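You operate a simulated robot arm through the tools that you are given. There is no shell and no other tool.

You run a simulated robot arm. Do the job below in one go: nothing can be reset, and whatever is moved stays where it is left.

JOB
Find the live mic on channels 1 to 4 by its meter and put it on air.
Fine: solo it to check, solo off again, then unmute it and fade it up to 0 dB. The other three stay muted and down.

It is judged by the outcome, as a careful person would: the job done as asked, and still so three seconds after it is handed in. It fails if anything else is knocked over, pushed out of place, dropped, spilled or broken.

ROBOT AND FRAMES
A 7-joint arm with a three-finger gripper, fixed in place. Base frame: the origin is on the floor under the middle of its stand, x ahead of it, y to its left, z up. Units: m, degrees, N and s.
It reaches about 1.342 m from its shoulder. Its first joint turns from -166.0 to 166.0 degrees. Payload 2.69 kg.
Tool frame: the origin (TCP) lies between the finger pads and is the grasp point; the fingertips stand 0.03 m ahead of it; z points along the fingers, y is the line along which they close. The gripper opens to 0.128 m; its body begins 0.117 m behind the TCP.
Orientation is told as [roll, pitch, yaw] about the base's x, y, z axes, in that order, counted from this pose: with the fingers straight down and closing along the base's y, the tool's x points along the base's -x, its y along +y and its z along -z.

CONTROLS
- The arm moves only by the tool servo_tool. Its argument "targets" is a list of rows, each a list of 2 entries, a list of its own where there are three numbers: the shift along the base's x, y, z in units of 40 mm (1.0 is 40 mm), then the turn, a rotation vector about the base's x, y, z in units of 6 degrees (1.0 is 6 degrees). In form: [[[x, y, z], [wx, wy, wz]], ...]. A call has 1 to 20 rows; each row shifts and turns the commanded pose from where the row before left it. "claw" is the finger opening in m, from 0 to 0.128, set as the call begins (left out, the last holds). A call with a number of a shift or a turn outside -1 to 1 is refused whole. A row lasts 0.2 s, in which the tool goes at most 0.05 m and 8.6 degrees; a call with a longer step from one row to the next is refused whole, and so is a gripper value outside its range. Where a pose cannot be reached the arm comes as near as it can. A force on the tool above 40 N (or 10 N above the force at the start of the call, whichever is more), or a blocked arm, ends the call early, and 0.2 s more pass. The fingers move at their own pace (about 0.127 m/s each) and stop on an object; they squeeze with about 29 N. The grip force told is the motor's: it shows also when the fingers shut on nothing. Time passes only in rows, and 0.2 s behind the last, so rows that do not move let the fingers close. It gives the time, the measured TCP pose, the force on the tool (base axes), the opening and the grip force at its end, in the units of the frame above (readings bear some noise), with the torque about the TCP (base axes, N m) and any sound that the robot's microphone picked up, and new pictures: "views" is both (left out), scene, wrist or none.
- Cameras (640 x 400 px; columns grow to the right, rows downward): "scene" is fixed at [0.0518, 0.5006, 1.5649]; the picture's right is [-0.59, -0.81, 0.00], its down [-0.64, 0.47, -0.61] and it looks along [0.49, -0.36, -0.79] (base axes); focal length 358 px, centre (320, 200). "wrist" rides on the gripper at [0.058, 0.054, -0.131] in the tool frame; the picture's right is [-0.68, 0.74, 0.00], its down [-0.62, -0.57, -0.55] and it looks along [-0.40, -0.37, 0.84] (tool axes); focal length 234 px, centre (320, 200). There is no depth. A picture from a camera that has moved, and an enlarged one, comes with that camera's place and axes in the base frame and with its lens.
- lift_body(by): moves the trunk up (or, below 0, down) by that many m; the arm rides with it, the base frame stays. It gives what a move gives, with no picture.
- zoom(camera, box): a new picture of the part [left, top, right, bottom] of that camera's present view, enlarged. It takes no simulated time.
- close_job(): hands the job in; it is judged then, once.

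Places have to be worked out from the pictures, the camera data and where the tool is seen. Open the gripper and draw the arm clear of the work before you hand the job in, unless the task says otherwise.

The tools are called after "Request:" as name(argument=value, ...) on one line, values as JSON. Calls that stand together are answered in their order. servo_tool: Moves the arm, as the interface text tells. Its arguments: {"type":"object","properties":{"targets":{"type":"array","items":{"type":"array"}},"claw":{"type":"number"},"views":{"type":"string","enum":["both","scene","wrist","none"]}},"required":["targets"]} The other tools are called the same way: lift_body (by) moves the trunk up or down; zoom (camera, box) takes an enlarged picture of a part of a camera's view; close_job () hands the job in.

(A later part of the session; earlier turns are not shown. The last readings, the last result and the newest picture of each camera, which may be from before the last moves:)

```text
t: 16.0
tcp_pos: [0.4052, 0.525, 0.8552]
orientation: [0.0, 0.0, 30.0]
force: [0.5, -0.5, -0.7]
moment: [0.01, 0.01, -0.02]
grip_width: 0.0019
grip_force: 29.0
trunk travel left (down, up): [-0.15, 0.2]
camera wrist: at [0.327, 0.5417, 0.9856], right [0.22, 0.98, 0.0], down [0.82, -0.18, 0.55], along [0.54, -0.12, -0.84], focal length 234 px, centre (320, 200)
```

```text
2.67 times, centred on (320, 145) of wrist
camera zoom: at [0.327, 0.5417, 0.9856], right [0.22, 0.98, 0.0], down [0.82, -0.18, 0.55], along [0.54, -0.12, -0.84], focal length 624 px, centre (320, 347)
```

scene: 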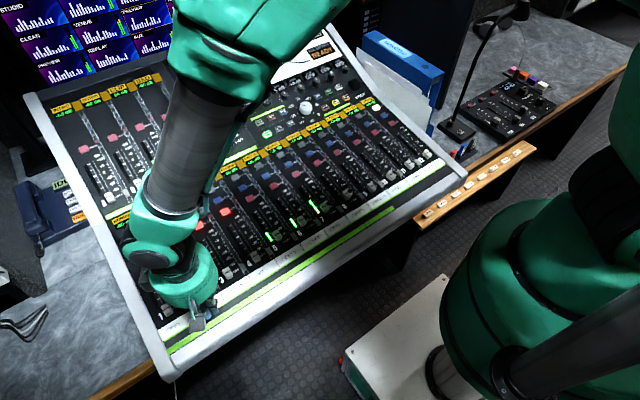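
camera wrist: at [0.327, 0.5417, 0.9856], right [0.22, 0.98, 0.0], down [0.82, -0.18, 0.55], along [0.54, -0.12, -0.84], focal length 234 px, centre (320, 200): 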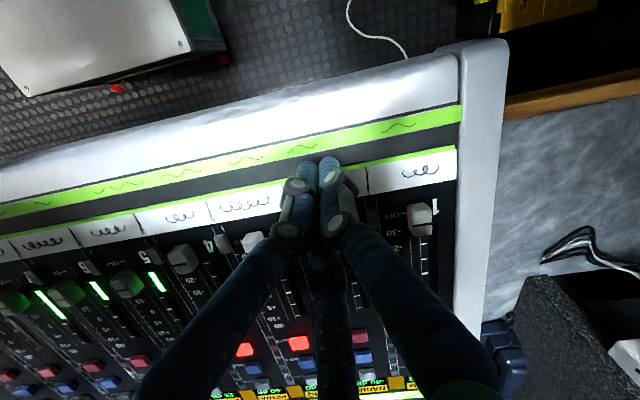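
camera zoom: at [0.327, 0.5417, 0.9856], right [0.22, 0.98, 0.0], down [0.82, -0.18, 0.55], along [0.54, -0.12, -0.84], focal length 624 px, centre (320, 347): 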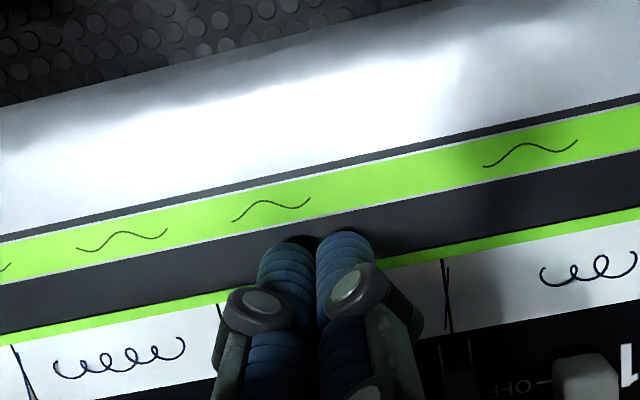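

No contact yet (force ≈0) and the fingers are clear behind the cap. I push slowly in +x, rising with the panel's slope, and stop short of the 0 dB mark.

Request:
servo_tool(targets=[[[0.187, 0, 0.0294], [0, 0, 0]], [[0.187, 0, 0.0294], [0, 0, 0]], [[0.187, 0, 0.0294], [0, 0, 0]], [[0.187, 0, 0.0294], [0, 0, 0]], [[0.187, 0, 0.0294], [0, 0, 0]], [[0.187, 0, 0.0294], [0, 0, 0]], [[0.187, 0, 0.0294], [0, 0, 0]]], claw=0)

Request:
zoom(camera="scene", box=[140, 220, 260, 310])

Request:
zoom(camera="wrist", box=[200, 70, 440, 220])

```text
t: 17.6
tcp_pos: [0.4581, 0.5257, 0.8639]
orientation: [0.1, -0.1, 30.0]
force: [0.2, -0.5, -1.1]
moment: [0.0, -0.03, 0.02]
grip_width: 0.0023
grip_force: 28.4
trunk travel left (down, up): [-0.15, 0.2]
camera wrist: at [0.3799, 0.5418, 0.9945], right [0.22, 0.98, 0.0], down [0.82, -0.18, 0.55], along [0.54, -0.12, -0.84], focal length 234 px, centre (320, 200)
```

scene: 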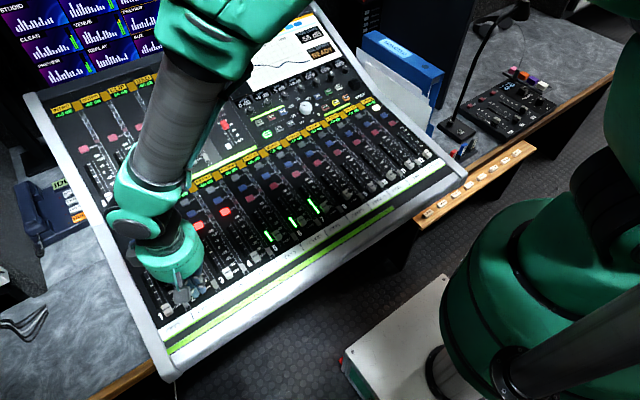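
wrist: 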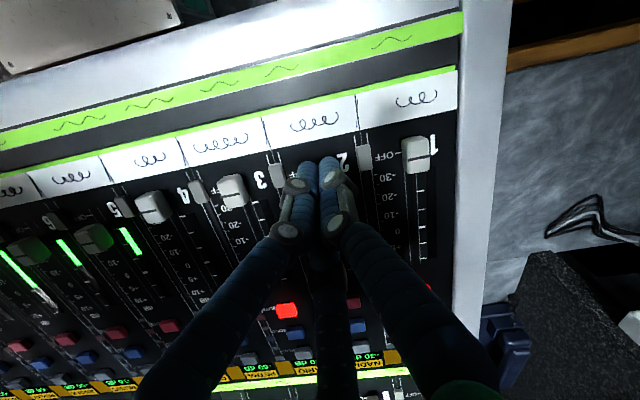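

```text
4.44 times, centred on (200, 265) of scene
camera zoom: at [0.0518, 0.5006, 1.5649], right [-0.59, -0.81, 0.0], down [-0.64, 0.47, -0.61], along [0.49, -0.36, -0.79], focal length 1592 px, centre (853, -89)
```

zoom: 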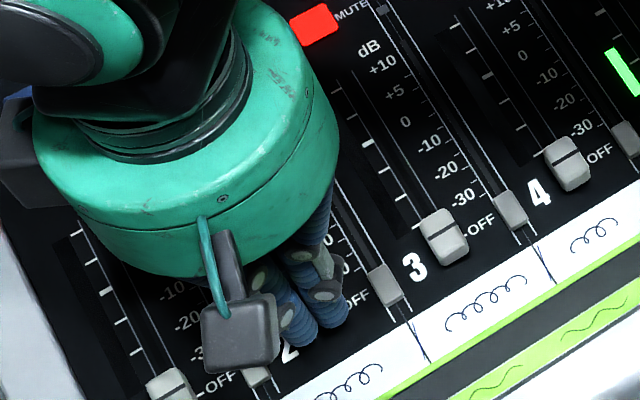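

```text
2.67 times, centred on (320, 145) of wrist
camera zoom: at [0.3799, 0.5418, 0.9945], right [0.22, 0.98, 0.0], down [0.82, -0.18, 0.55], along [0.54, -0.12, -0.84], focal length 624 px, centre (320, 347)
```

zoom: 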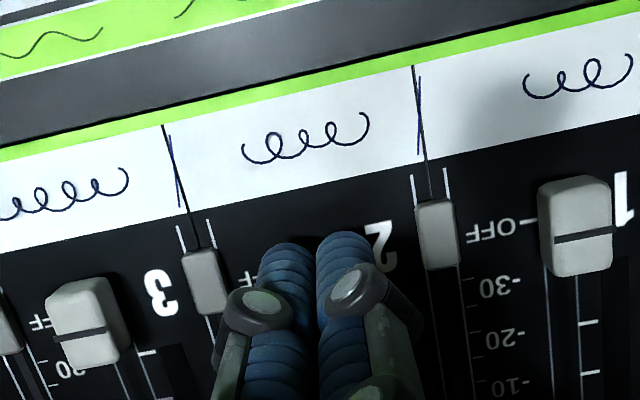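

The tips now cover the cap's OFF position with almost no force, so the cap is sliding ahead of the finger as planned. I push another 27 mm, still short of 0 dB, then back off, lift and step aside to look.

Request:
servo_tool(targets=[[[0.17, 0, 0.0267], [0, 0, 0]], [[0.17, 0, 0.0267], [0, 0, 0]], [[0.17, 0, 0.0267], [0, 0, 0]], [[0.17, 0, 0.0267], [0, 0, 0]], [[0, 0, 0], [0, 0, 0]], [[-0.3, 0, 0], [0, 0, 0]], [[-0.2, 0, 0.6], [0, 0, 0]], [[0, 0, 0.9], [0, 0, 0]], [[0, -0.6, 0.9], [0, 0, 0]], [[0, -1, 0.5], [0, 0, 0]], [[0, -1, 0], [0, 0, 0]], [[0, -1, 0], [0, 0, 0]], [[0, 0, 0], [0, 0, 0]]], claw=0)

Request:
zoom(camera="scene", box=[140, 250, 236, 310])

Request:
zoom(camera="wrist", box=[320, 100, 560, 250])

```text
t: 20.4
tcp_pos: [0.4642, 0.3783, 0.9834]
orientation: [0.0, -0.1, 30.0]
force: [-0.1, -0.8, 0.3]
moment: [0.04, 0.0, 0.04]
grip_width: 0.0021
grip_force: 28.8
trunk travel left (down, up): [-0.15, 0.2]
camera wrist: at [0.3876, 0.3961, 1.1143], right [0.22, 0.98, 0.0], down [0.82, -0.18, 0.55], along [0.54, -0.12, -0.84], focal length 234 px, centre (320, 200)
```

scene: 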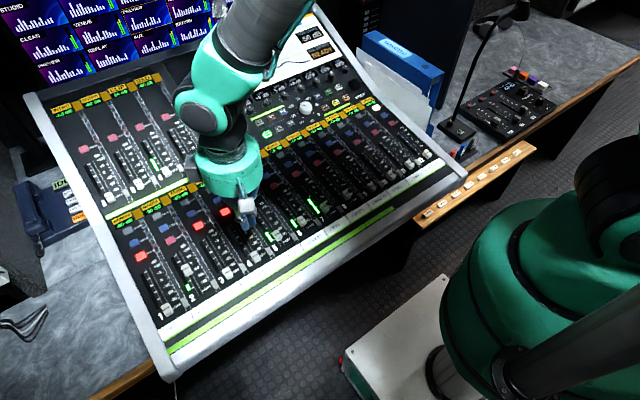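
wrist: 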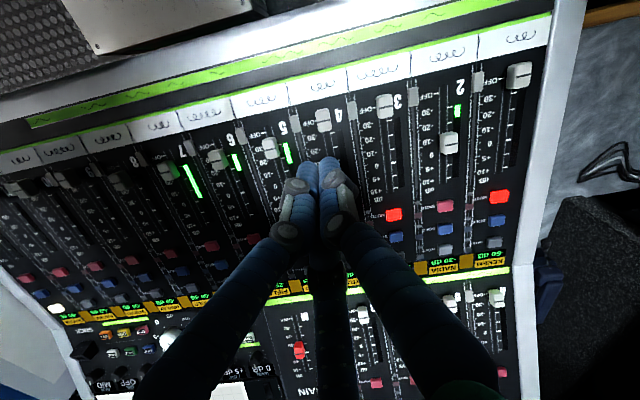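

```text
6.67 times, centred on (188, 280) of scene
camera zoom: at [0.0518, 0.5006, 1.5649], right [-0.59, -0.81, 0.0], down [-0.64, 0.47, -0.61], along [0.49, -0.36, -0.79], focal length 2387 px, centre (1200, -333)
```

zoom: 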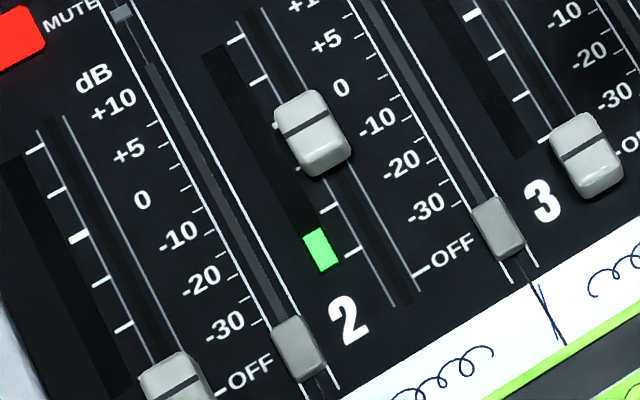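

```text
2.67 times, centred on (440, 175) of wrist
camera zoom: at [0.3876, 0.3961, 1.1143], right [0.22, 0.98, 0.0], down [0.82, -0.18, 0.55], along [0.54, -0.12, -0.84], focal length 624 px, centre (0, 267)
```

zoom: 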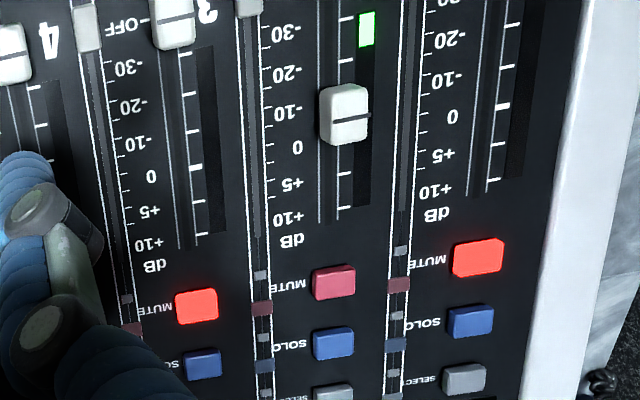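

The fader moved about 56 mm and now sits between -10 and 0; I estimate roughly 14–15 mm left to the 0 dB mark. I take sharper zooms to measure it precisely before the final push.

Request:
zoom(camera="wrist", box=[370, 55, 546, 165])

Request:
zoom(camera="wrist", box=[416, 95, 496, 145])

Request:
zoom(camera="scene", box=[164, 255, 212, 285])

Request:
zoom(camera="scene", box=[140, 240, 260, 315])

```text
3.64 times, centred on (458, 110) of wrist
camera zoom: at [0.3876, 0.3961, 1.1143], right [0.22, 0.98, 0.0], down [0.82, -0.18, 0.55], along [0.54, -0.12, -0.84], focal length 852 px, centre (-182, 527)
```

zoom: 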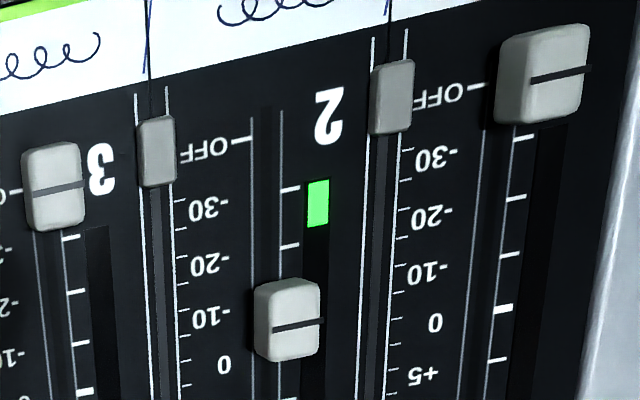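

```text
8.00 times, centred on (456, 120) of wrist
camera zoom: at [0.3876, 0.3961, 1.1143], right [0.22, 0.98, 0.0], down [0.82, -0.18, 0.55], along [0.54, -0.12, -0.84], focal length 1873 px, centre (-768, 840)
```

zoom: 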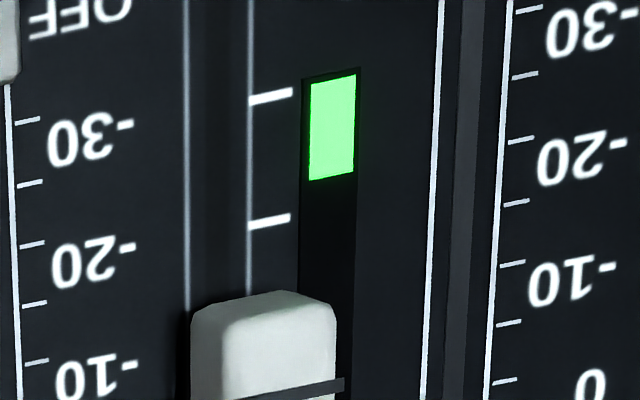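

```text
13.33 times, centred on (188, 270) of scene
camera zoom: at [0.0518, 0.5006, 1.5649], right [-0.59, -0.81, 0.0], down [-0.64, 0.47, -0.61], along [0.49, -0.36, -0.79], focal length 4774 px, centre (2080, -733)
```

zoom: 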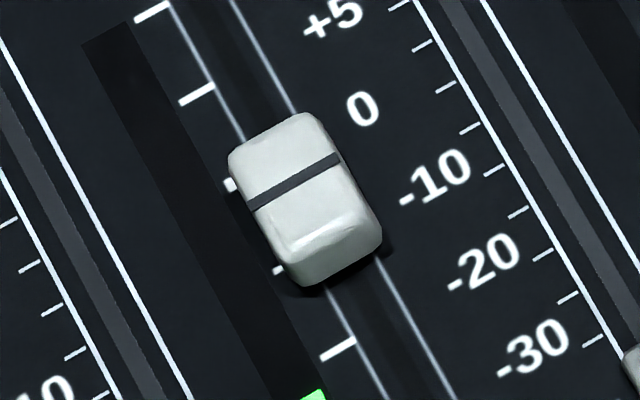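

```text
5.33 times, centred on (200, 278) of scene
camera zoom: at [0.0518, 0.5006, 1.5649], right [-0.59, -0.81, 0.0], down [-0.64, 0.47, -0.61], along [0.49, -0.36, -0.79], focal length 1910 px, centre (960, -213)
```

zoom: 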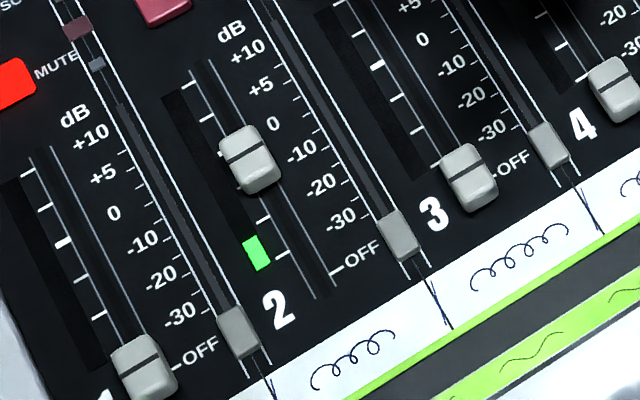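

Careful measurement gives tick spacing ≈17.6 mm, 0 dB at x≈0.5317 and the cap line now at x≈0.517, so about 14.3 mm remain. I return behind the cap on the same line, push that much with small final steps, back off, and step aside again to check.

Request:
servo_tool(targets=[[[0, 1, 0], [0, 0, 0]], [[0, 1, 0], [0, 0, 0]], [[0, 1, 0], [0, 0, 0]], [[0, 0.6, 0], [0, 0, 0]], [[0, 0, 0], [0, 0, 0]], [[0, 0, -0.9], [0, 0, 0]], [[0, 0, -0.9], [0, 0, 0]], [[0, 0, -0.7], [0, 0, 0]], [[0, 0, -0.35], [0, 0, 0]], [[0, 0, -0.13], [0, 0, 0]], [[0, 0, 0], [0, 0, 0]]], claw=0)

Request:
zoom(camera="wrist", box=[200, 70, 440, 220])

```text
t: 22.8
tcp_pos: [0.464, 0.5258, 0.8652]
orientation: [0.0, 0.1, 30.1]
force: [-0.7, -0.3, 0.1]
moment: [0.0, 0.03, 0.01]
grip_width: 0.0022
grip_force: 29.0
trunk travel left (down, up): [-0.15, 0.2]
camera wrist: at [0.3868, 0.5415, 0.9952], right [0.22, 0.98, 0.0], down [0.82, -0.18, 0.55], along [0.54, -0.12, -0.84], focal length 234 px, centre (320, 200)
```

scene: 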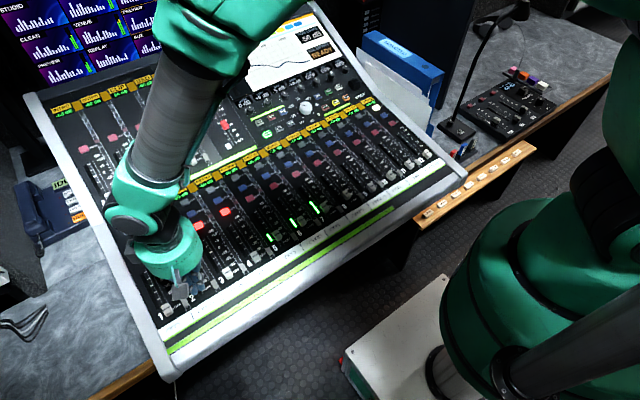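
wrist: 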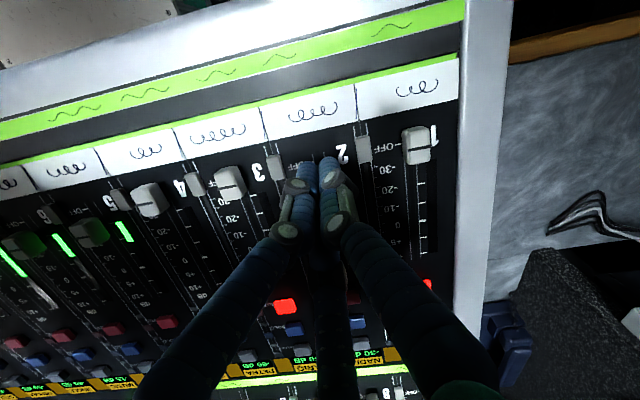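

```text
2.67 times, centred on (320, 145) of wrist
camera zoom: at [0.3868, 0.5415, 0.9952], right [0.22, 0.98, 0.0], down [0.82, -0.18, 0.55], along [0.54, -0.12, -0.84], focal length 624 px, centre (320, 347)
```

zoom: 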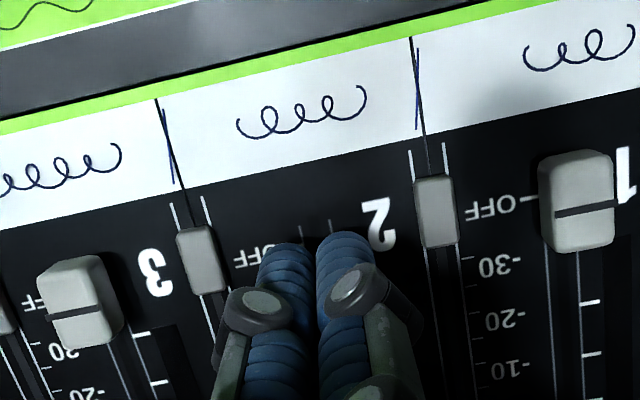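

I'm back behind the cap with clearance on both sides and no contact force. Now the final 34 mm advance (about 14 mm of actual push), then back off, lift and step aside.

Request:
servo_tool(targets=[[[0.14, 0, 0.022], [0, 0, 0]], [[0.14, 0, 0.022], [0, 0, 0]], [[0.14, 0, 0.022], [0, 0, 0]], [[0.14, 0, 0.022], [0, 0, 0]], [[0.14, 0, 0.022], [0, 0, 0]], [[0.08, 0, 0.012], [0, 0, 0]], [[0.05, 0, 0.008], [0, 0, 0]], [[0.025, 0, 0.004], [0, 0, 0]], [[0, 0, 0], [0, 0, 0]], [[-0.2, 0, 0], [0, 0, 0]], [[-0.4, 0, 0.3], [0, 0, 0]], [[-0.3, 0, 0.8], [0, 0, 0]], [[0, 0, 0.9], [0, 0, 0]], [[0, -0.6, 0.9], [0, 0, 0]], [[0, -1, 0.1], [0, 0, 0]], [[0, -1, 0], [0, 0, 0]], [[0, -1, 0], [0, 0, 0]], [[0, 0, 0], [0, 0, 0]]], claw=0)

Request:
zoom(camera="scene", box=[164, 255, 212, 285])

Request:
zoom(camera="scene", box=[110, 180, 270, 320])

Request:
zoom(camera="wrist", box=[370, 55, 546, 165])

```text
t: 26.6
tcp_pos: [0.4625, 0.3788, 0.9899]
orientation: [-0.1, -0.1, 30.0]
force: [-0.2, -1.0, -0.2]
moment: [0.04, 0.01, 0.03]
grip_width: 0.0024
grip_force: 29.2
trunk travel left (down, up): [-0.15, 0.2]
camera wrist: at [0.3852, 0.3961, 1.1215], right [0.22, 0.98, 0.0], down [0.82, -0.18, 0.55], along [0.54, -0.12, -0.84], focal length 234 px, centre (320, 200)
```

scene: 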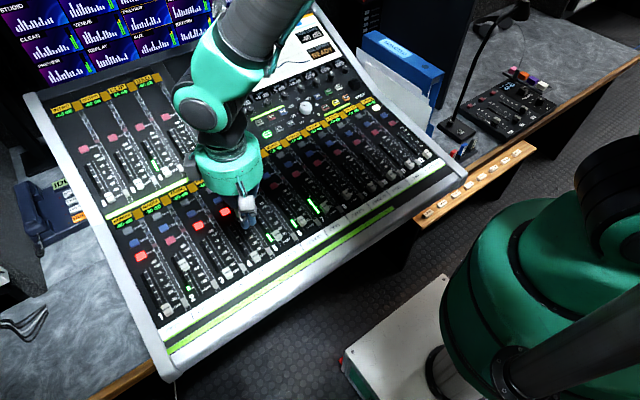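
wrist: 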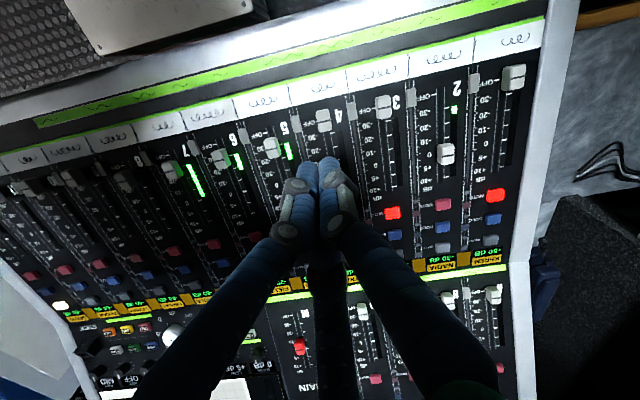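

```text
13.33 times, centred on (188, 270) of scene
camera zoom: at [0.0518, 0.5006, 1.5649], right [-0.59, -0.81, 0.0], down [-0.64, 0.47, -0.61], along [0.49, -0.36, -0.79], focal length 4774 px, centre (2080, -733)
```

zoom: 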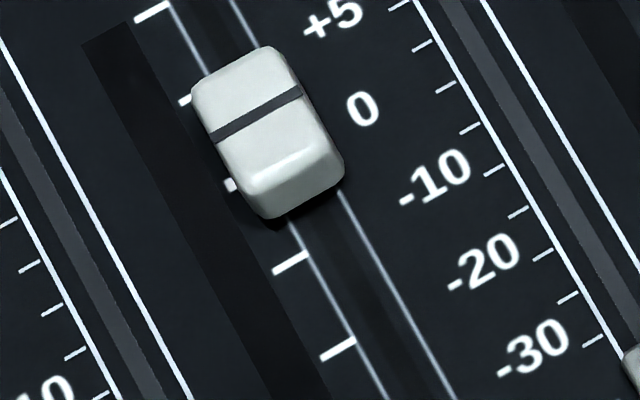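

```text
2.86 times, centred on (190, 250) of scene
camera zoom: at [0.0518, 0.5006, 1.5649], right [-0.59, -0.81, 0.0], down [-0.64, 0.47, -0.61], along [0.49, -0.36, -0.79], focal length 1023 px, centre (691, 57)
```

zoom: 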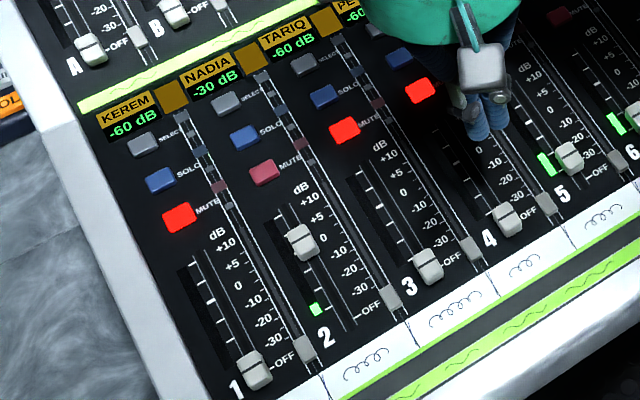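

```text
3.64 times, centred on (458, 110) of wrist
camera zoom: at [0.3852, 0.3961, 1.1215], right [0.22, 0.98, 0.0], down [0.82, -0.18, 0.55], along [0.54, -0.12, -0.84], focal length 852 px, centre (-182, 527)
```

zoom: 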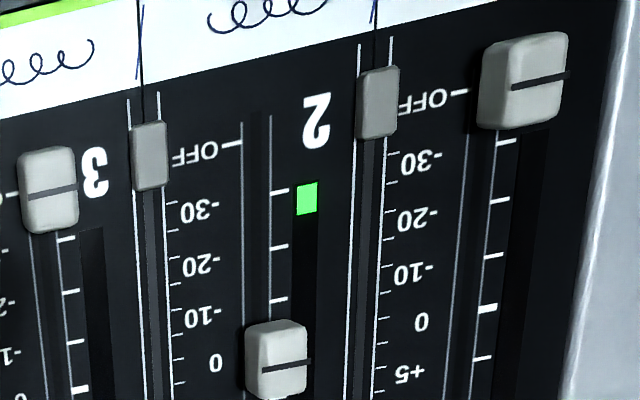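

The cap now looks within about 1 mm of 0 dB. I verify by zooming equally on the ch1/ch3 caps at OFF and on the ch2 scale, to calibrate the cap-to-tick parallax.

Request:
zoom(camera="scene", box=[203, 256, 251, 286])

Request:
zoom(camera="scene", box=[144, 288, 192, 318])

Request:
zoom(camera="scene", box=[164, 250, 228, 290])

Request:
zoom(camera="scene", box=[180, 275, 228, 305])

Request:
zoom(camera="scene", box=[134, 265, 182, 295])

```text
13.33 times, centred on (227, 271) of scene
camera zoom: at [0.0518, 0.5006, 1.5649], right [-0.59, -0.81, 0.0], down [-0.64, 0.47, -0.61], along [0.49, -0.36, -0.79], focal length 4774 px, centre (1560, -747)
```

zoom: 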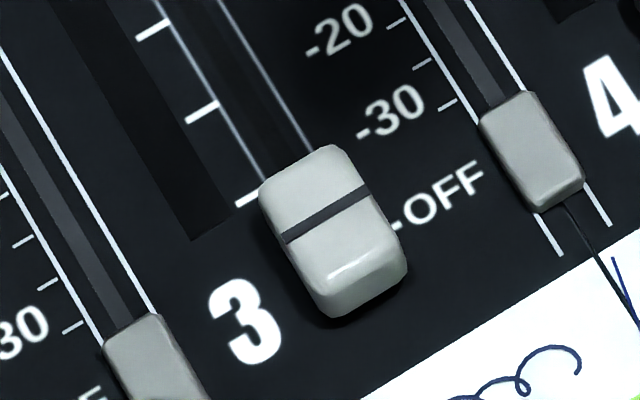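

```text
13.33 times, centred on (168, 303) of scene
camera zoom: at [0.0518, 0.5006, 1.5649], right [-0.59, -0.81, 0.0], down [-0.64, 0.47, -0.61], along [0.49, -0.36, -0.79], focal length 4774 px, centre (2347, -1173)
```

zoom: 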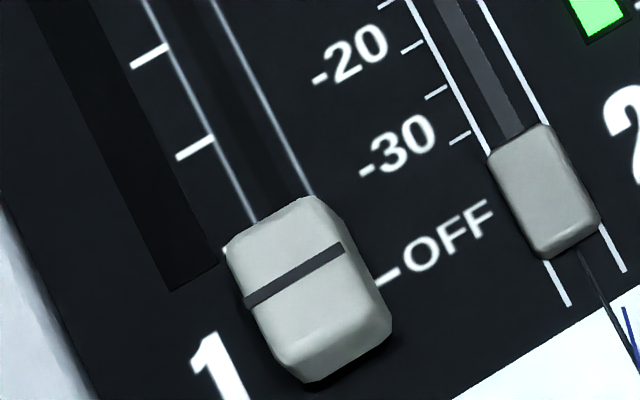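

```text
10.00 times, centred on (196, 270) of scene
camera zoom: at [0.0518, 0.5006, 1.5649], right [-0.59, -0.81, 0.0], down [-0.64, 0.47, -0.61], along [0.49, -0.36, -0.79], focal length 3581 px, centre (1560, -500)
```

zoom: 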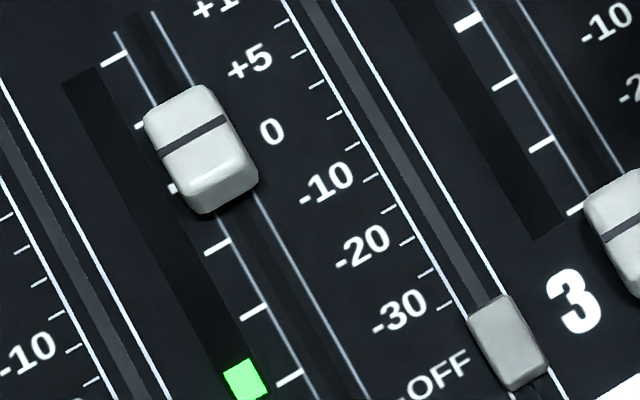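

```text
13.33 times, centred on (204, 290) of scene
camera zoom: at [0.0518, 0.5006, 1.5649], right [-0.59, -0.81, 0.0], down [-0.64, 0.47, -0.61], along [0.49, -0.36, -0.79], focal length 4774 px, centre (1867, -1000)
```

zoom: 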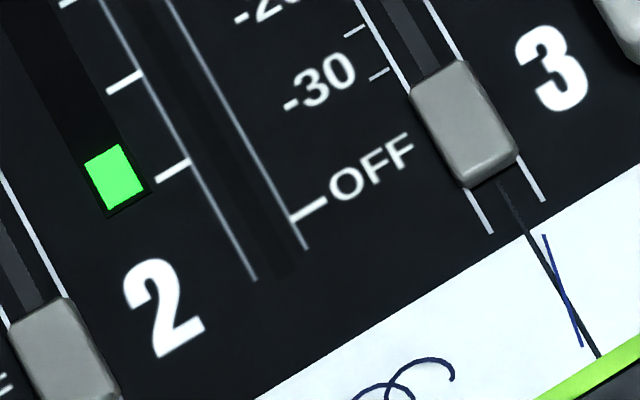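

```text
13.33 times, centred on (158, 280) of scene
camera zoom: at [0.0518, 0.5006, 1.5649], right [-0.59, -0.81, 0.0], down [-0.64, 0.47, -0.61], along [0.49, -0.36, -0.79], focal length 4774 px, centre (2480, -867)
```

zoom: 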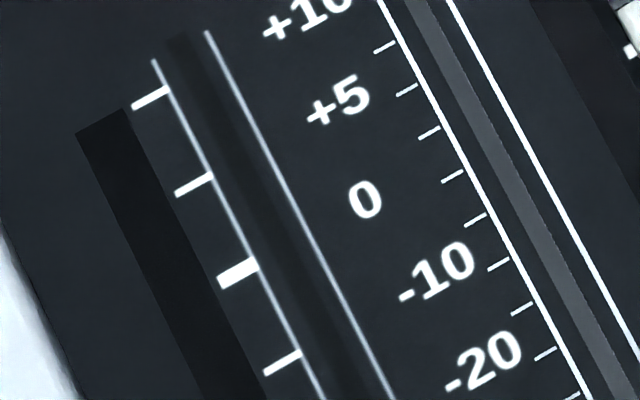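

Scene measurement: caps at OFF read x≈0.4608, ticks span 70.7 mm from OFF to 0, and the ch2 cap has moved ≈69.7 mm, so it is possibly 1 mm (~0.5 dB) low. I cross-check with high-zoom wrist views before any correction.

Request:
zoom(camera="wrist", box=[414, 128, 478, 168])

Request:
zoom(camera="wrist", box=[482, 55, 546, 95])

Request:
zoom(camera="wrist", box=[356, 88, 420, 128])

Request:
zoom(camera="wrist", box=[404, 80, 484, 130])

Request:
zoom(camera="wrist", box=[470, 110, 534, 150])

```text
10.00 times, centred on (446, 148) of wrist
camera zoom: at [0.3852, 0.3961, 1.1215], right [0.22, 0.98, 0.0], down [0.82, -0.18, 0.55], along [0.54, -0.12, -0.84], focal length 2342 px, centre (-940, 720)
```

zoom: 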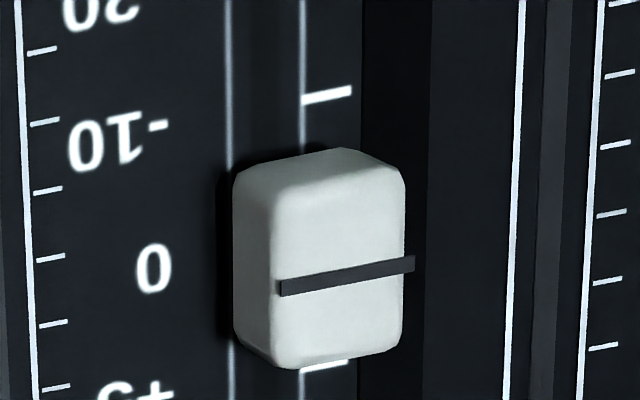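

```text
10.00 times, centred on (514, 75) of wrist
camera zoom: at [0.3852, 0.3961, 1.1215], right [0.22, 0.98, 0.0], down [0.82, -0.18, 0.55], along [0.54, -0.12, -0.84], focal length 2342 px, centre (-1620, 1450)
```

zoom: 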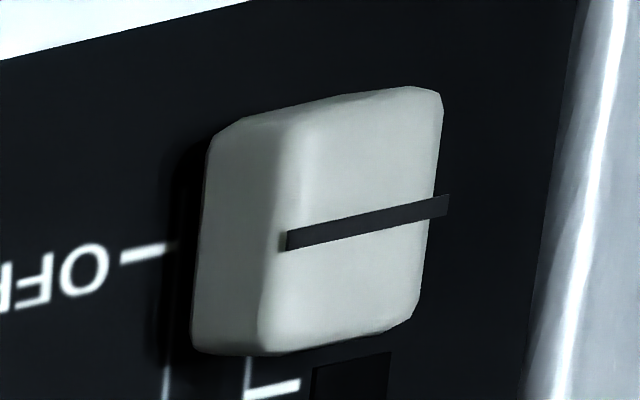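

```text
10.00 times, centred on (388, 108) of wrist
camera zoom: at [0.3852, 0.3961, 1.1215], right [0.22, 0.98, 0.0], down [0.82, -0.18, 0.55], along [0.54, -0.12, -0.84], focal length 2342 px, centre (-360, 1120)
```

zoom: 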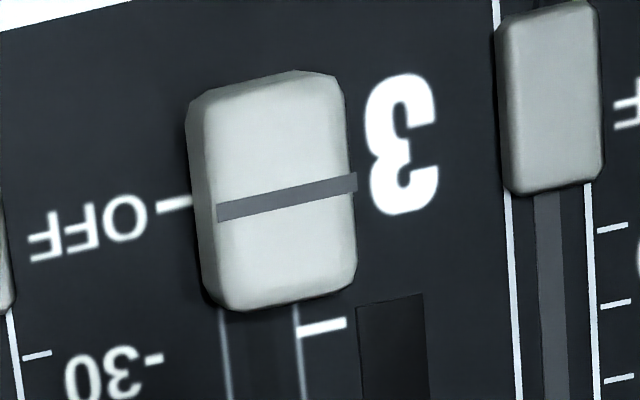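

```text
8.00 times, centred on (444, 105) of wrist
camera zoom: at [0.3852, 0.3961, 1.1215], right [0.22, 0.98, 0.0], down [0.82, -0.18, 0.55], along [0.54, -0.12, -0.84], focal length 1873 px, centre (-672, 960)
```

zoom: 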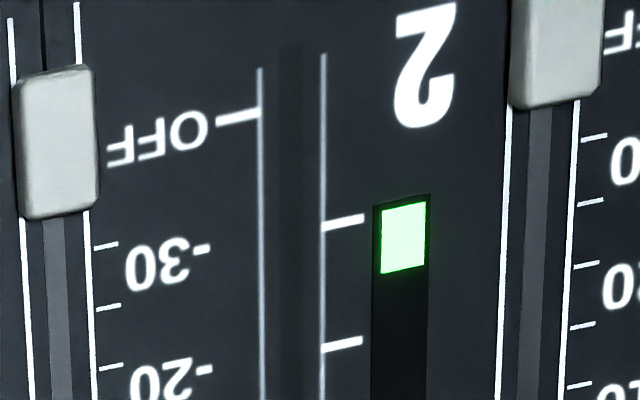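

```text
10.00 times, centred on (502, 130) of wrist
camera zoom: at [0.3852, 0.3961, 1.1215], right [0.22, 0.98, 0.0], down [0.82, -0.18, 0.55], along [0.54, -0.12, -0.84], focal length 2342 px, centre (-1500, 900)
```

zoom: 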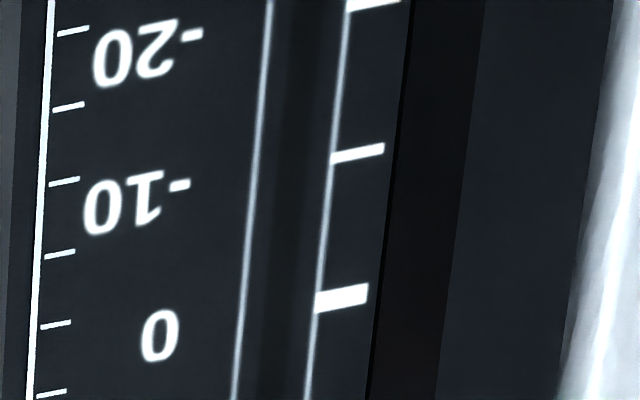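

The two cameras bracket the mark (scene ≈0.8 mm short, wrist ≈0 to +0.4 mm), so the error is small but ambiguous because of parallax. I move the wrist camera to look straight down along the panel normal at the cap, where cap height no longer matters.

Request:
servo_tool(targets=[[[0.672, 0.8, -0.1], [0, 0, 0]], [[0.672, 0.8, -0.3], [0, 0, 0]], [[0.672, 0.8, -0.3], [0, 0, 0]], [[0.672, 0.8, -0.3], [0, 0, 0]], [[0, 0, 0], [0, 0, 0]], [[0, 0, 0], [0, 0, 0]]], claw=0)

Request:
zoom(camera="wrist", box=[240, 0, 432, 120])

Request:
zoom(camera="scene", box=[200, 10, 360, 140])

```text
t: 28.0
tcp_pos: [0.5698, 0.5086, 0.9517]
orientation: [0.0, 0.1, 30.0]
force: [0.2, -0.6, 0.7]
moment: [0.04, -0.01, 0.02]
grip_width: 0.0022
grip_force: 29.0
trunk travel left (down, up): [-0.15, 0.2]
camera wrist: at [0.4924, 0.5258, 1.082], right [0.22, 0.98, 0.0], down [0.82, -0.18, 0.55], along [0.54, -0.12, -0.84], focal length 234 px, centre (320, 200)
```

scene: 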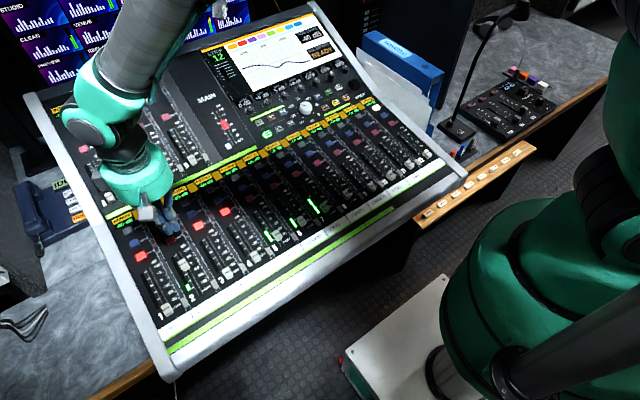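
wrist: 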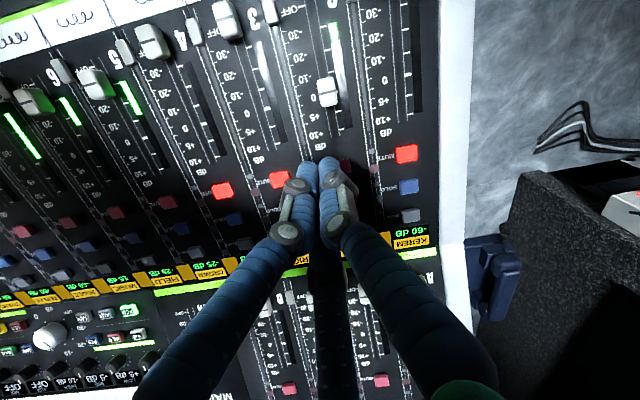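

```text
3.33 times, centred on (336, 60) of wrist
camera zoom: at [0.4924, 0.5258, 1.082], right [0.22, 0.98, 0.0], down [0.82, -0.18, 0.55], along [0.54, -0.12, -0.84], focal length 781 px, centre (267, 667)
```

zoom: 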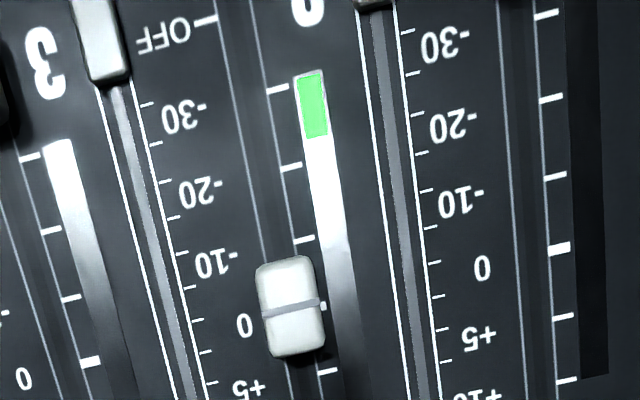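

```text
3.08 times, centred on (280, 75) of scene
camera zoom: at [0.0518, 0.5006, 1.5649], right [-0.59, -0.81, 0.0], down [-0.64, 0.47, -0.61], along [0.49, -0.36, -0.79], focal length 1102 px, centre (443, 585)
```

zoom: 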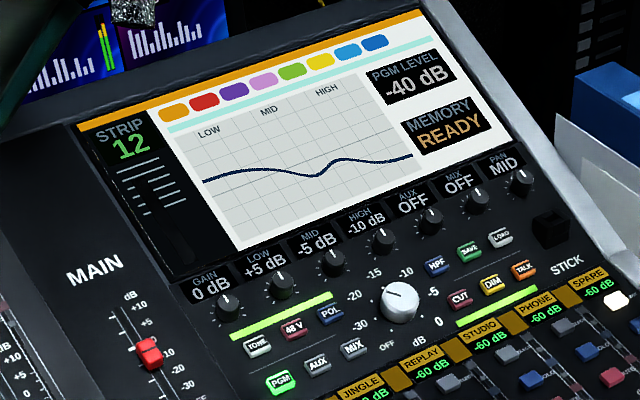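

PGM LEVEL rose from -55 to -40 dB, so NADIA is on air. In this near-orthogonal view the cap line looks about 1 mm below the 0 row; I zoom tighter to measure it.

Request:
zoom(camera="wrist", box=[303, 70, 367, 110])

Request:
zoom(camera="wrist", box=[370, 50, 434, 90])

Request:
zoom(camera="wrist", box=[235, 85, 299, 125])

```text
10.00 times, centred on (335, 90) of wrist
camera zoom: at [0.4924, 0.5258, 1.082], right [0.22, 0.98, 0.0], down [0.82, -0.18, 0.55], along [0.54, -0.12, -0.84], focal length 2342 px, centre (170, 1300)
```

zoom: 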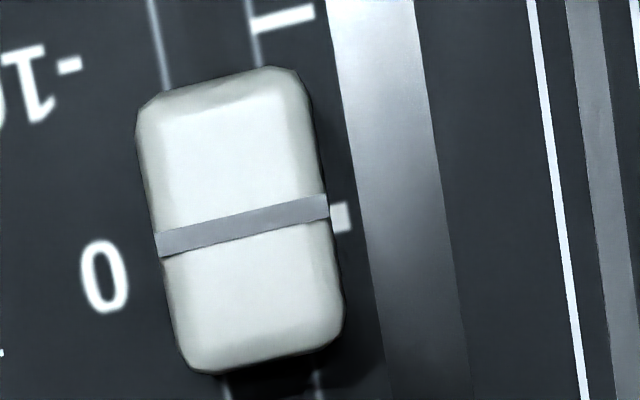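

```text
10.00 times, centred on (402, 70) of wrist
camera zoom: at [0.4924, 0.5258, 1.082], right [0.22, 0.98, 0.0], down [0.82, -0.18, 0.55], along [0.54, -0.12, -0.84], focal length 2342 px, centre (-500, 1500)
```

zoom: 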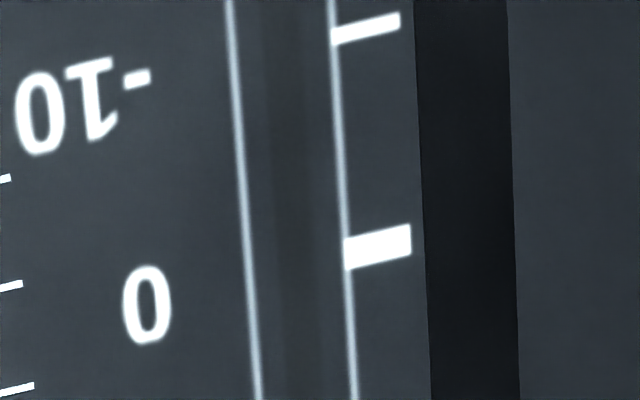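

```text
10.00 times, centred on (267, 105) of wrist
camera zoom: at [0.4924, 0.5258, 1.082], right [0.22, 0.98, 0.0], down [0.82, -0.18, 0.55], along [0.54, -0.12, -0.84], focal length 2342 px, centre (850, 1150)
```

zoom: 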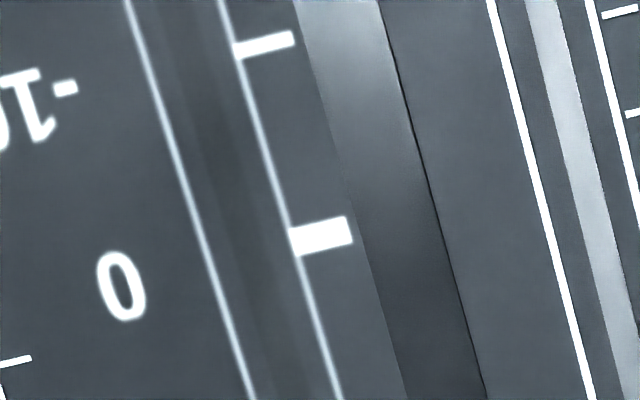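

The orthogonal view shows the cap line about 1.1 mm below the 0 dB row (≈-0.6 dB), consistent with the scene estimate. I go back behind the cap for one fine nudge of about 1.1 mm.

Request:
servo_tool(targets=[[[-0.8375, 0.1333, 0], [0, 0, 0]], [[-0.8375, 0.1333, 0], [0, 0, 0]], [[-0.8375, 0.1333, 0], [0, 0, 0]], [[0, 0, 0], [0, 0, 0]], [[0, 0, -0.9], [0, 0, 0]], [[0, 0, -0.7], [0, 0, 0]], [[0, 0, -0.4], [0, 0, 0]], [[0, 0, -0.1125], [0, 0, 0]], [[0, 0, 0], [0, 0, 0]]], claw=0)

Request:
zoom(camera="wrist", box=[200, 70, 440, 220])

```text
t: 30.0
tcp_pos: [0.4699, 0.5242, 0.8662]
orientation: [0.0, 0.0, 30.0]
force: [0.6, 0.1, 0.0]
moment: [-0.05, -0.01, -0.03]
grip_width: 0.0026
grip_force: 28.9
trunk travel left (down, up): [-0.15, 0.2]
camera wrist: at [0.392, 0.5415, 0.9962], right [0.22, 0.98, 0.0], down [0.82, -0.18, 0.55], along [0.54, -0.12, -0.84], focal length 234 px, centre (320, 200)
```

scene: 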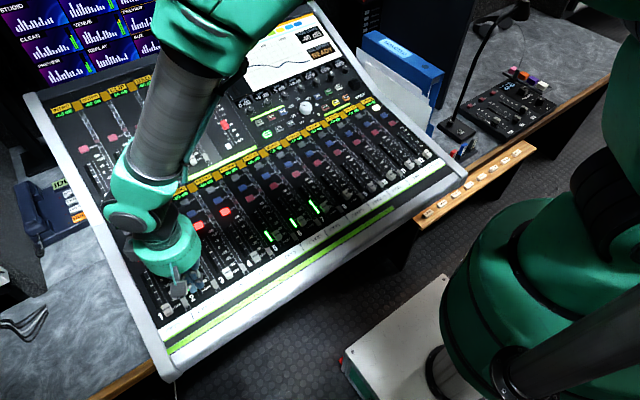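
wrist: 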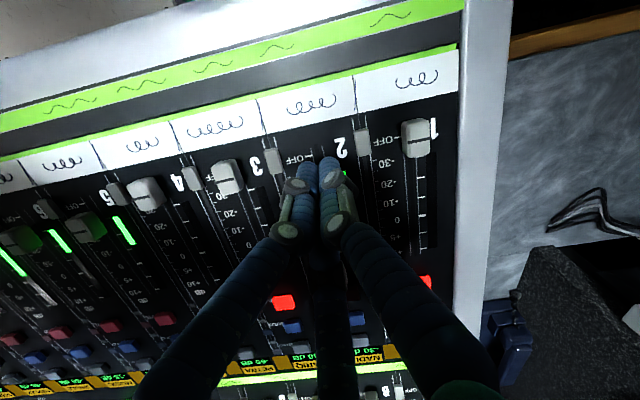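

```text
2.67 times, centred on (320, 145) of wrist
camera zoom: at [0.392, 0.5415, 0.9962], right [0.22, 0.98, 0.0], down [0.82, -0.18, 0.55], along [0.54, -0.12, -0.84], focal length 624 px, centre (320, 347)
```

zoom: 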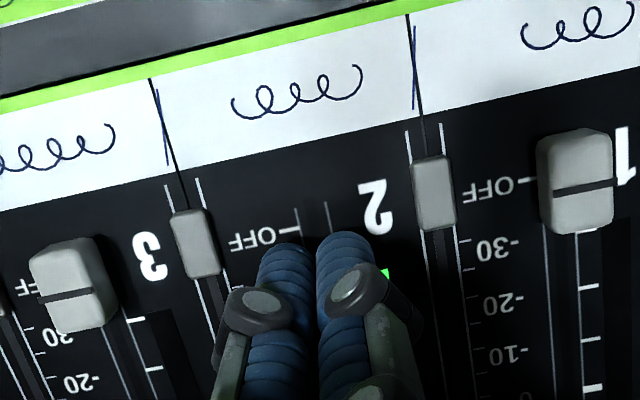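

In position behind the cap, no contact, clear of the neighbouring caps. I make the fine push to 1.1 mm beyond the previous end point, then back off, lift and return to the overhead viewing pose.

Request:
servo_tool(targets=[[[0.15, 0, 0.0236], [0, 0, 0]], [[0.15, 0, 0.0236], [0, 0, 0]], [[0.15, 0, 0.0236], [0, 0, 0]], [[0.15, 0, 0.0236], [0, 0, 0]], [[0.08, 0, 0.0125], [0, 0, 0]], [[0.04, 0, 0.0063], [0, 0, 0]], [[0.02, 0, 0.003], [0, 0, 0]], [[0.0125, 0, 0.002], [0, 0, 0]], [[0, 0, 0], [0, 0, 0]], [[0, 0, 0], [0, 0, 0]], [[-0.2, 0, 0], [0, 0, 0]], [[-0.4, 0, 0.3], [0, 0, 0]], [[-0.15, 0, 0.8], [0, 0, 0]], [[0, 0, 0.9], [0, 0, 0]], [[0.8375, -0.1333, 0], [0, 0, 0]], [[0.8375, -0.1333, 0], [0, 0, 0]], [[0.8375, -0.1333, 0], [0, 0, 0]], [[0, 0, 0], [0, 0, 0]]], claw=0)

Request:
zoom(camera="wrist", box=[303, 70, 367, 110])

Request:
zoom(camera="wrist", box=[240, 0, 432, 120])

Request:
zoom(camera="scene", box=[164, 255, 212, 285])

```text
t: 33.8
tcp_pos: [0.5726, 0.5082, 0.95]
orientation: [-0.1, -0.1, 29.9]
force: [0.1, 0.3, -0.2]
moment: [0.03, 0.05, 0.0]
grip_width: 0.0021
grip_force: 29.4
trunk travel left (down, up): [-0.15, 0.2]
camera wrist: at [0.4938, 0.5252, 1.0808], right [0.22, 0.98, 0.0], down [0.82, -0.18, 0.55], along [0.54, -0.12, -0.84], focal length 234 px, centre (320, 200)
```

scene: 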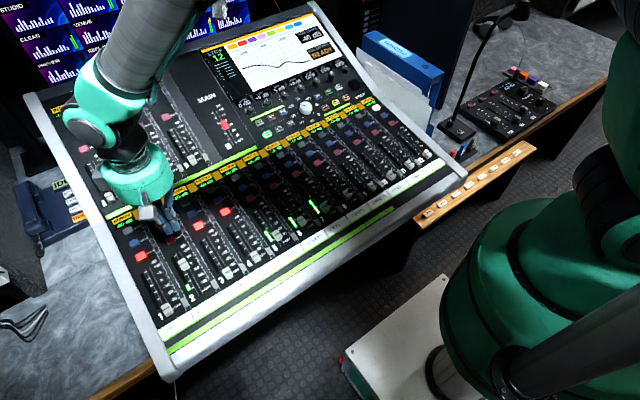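
wrist: 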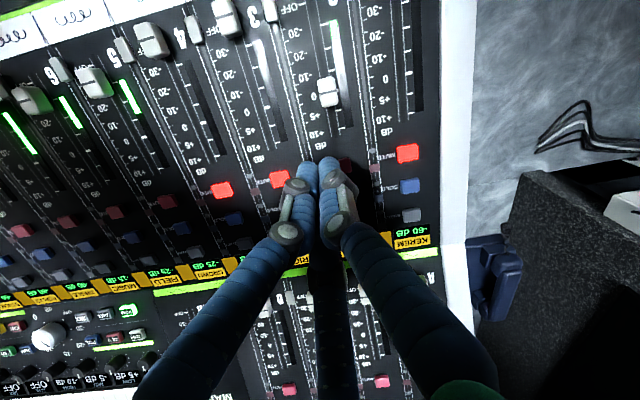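

```text
10.00 times, centred on (335, 90) of wrist
camera zoom: at [0.4938, 0.5252, 1.0808], right [0.22, 0.98, 0.0], down [0.82, -0.18, 0.55], along [0.54, -0.12, -0.84], focal length 2342 px, centre (170, 1300)
```

zoom: 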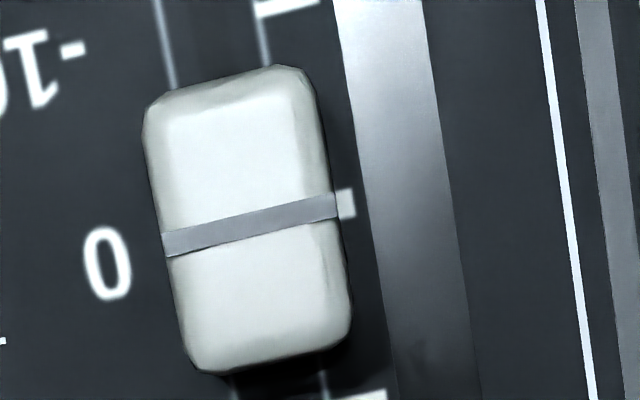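

```text
3.33 times, centred on (336, 60) of wrist
camera zoom: at [0.4938, 0.5252, 1.0808], right [0.22, 0.98, 0.0], down [0.82, -0.18, 0.55], along [0.54, -0.12, -0.84], focal length 781 px, centre (267, 667)
```

zoom: 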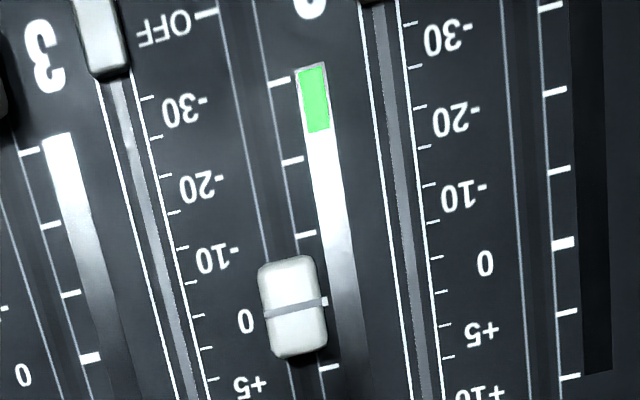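

```text
13.33 times, centred on (188, 270) of scene
camera zoom: at [0.0518, 0.5006, 1.5649], right [-0.59, -0.81, 0.0], down [-0.64, 0.47, -0.61], along [0.49, -0.36, -0.79], focal length 4774 px, centre (2080, -733)
```

zoom: 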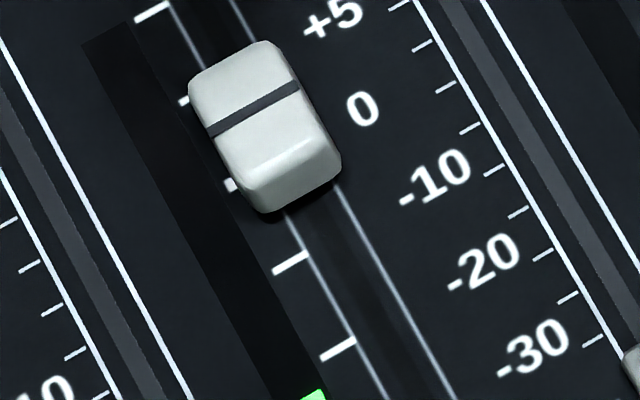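

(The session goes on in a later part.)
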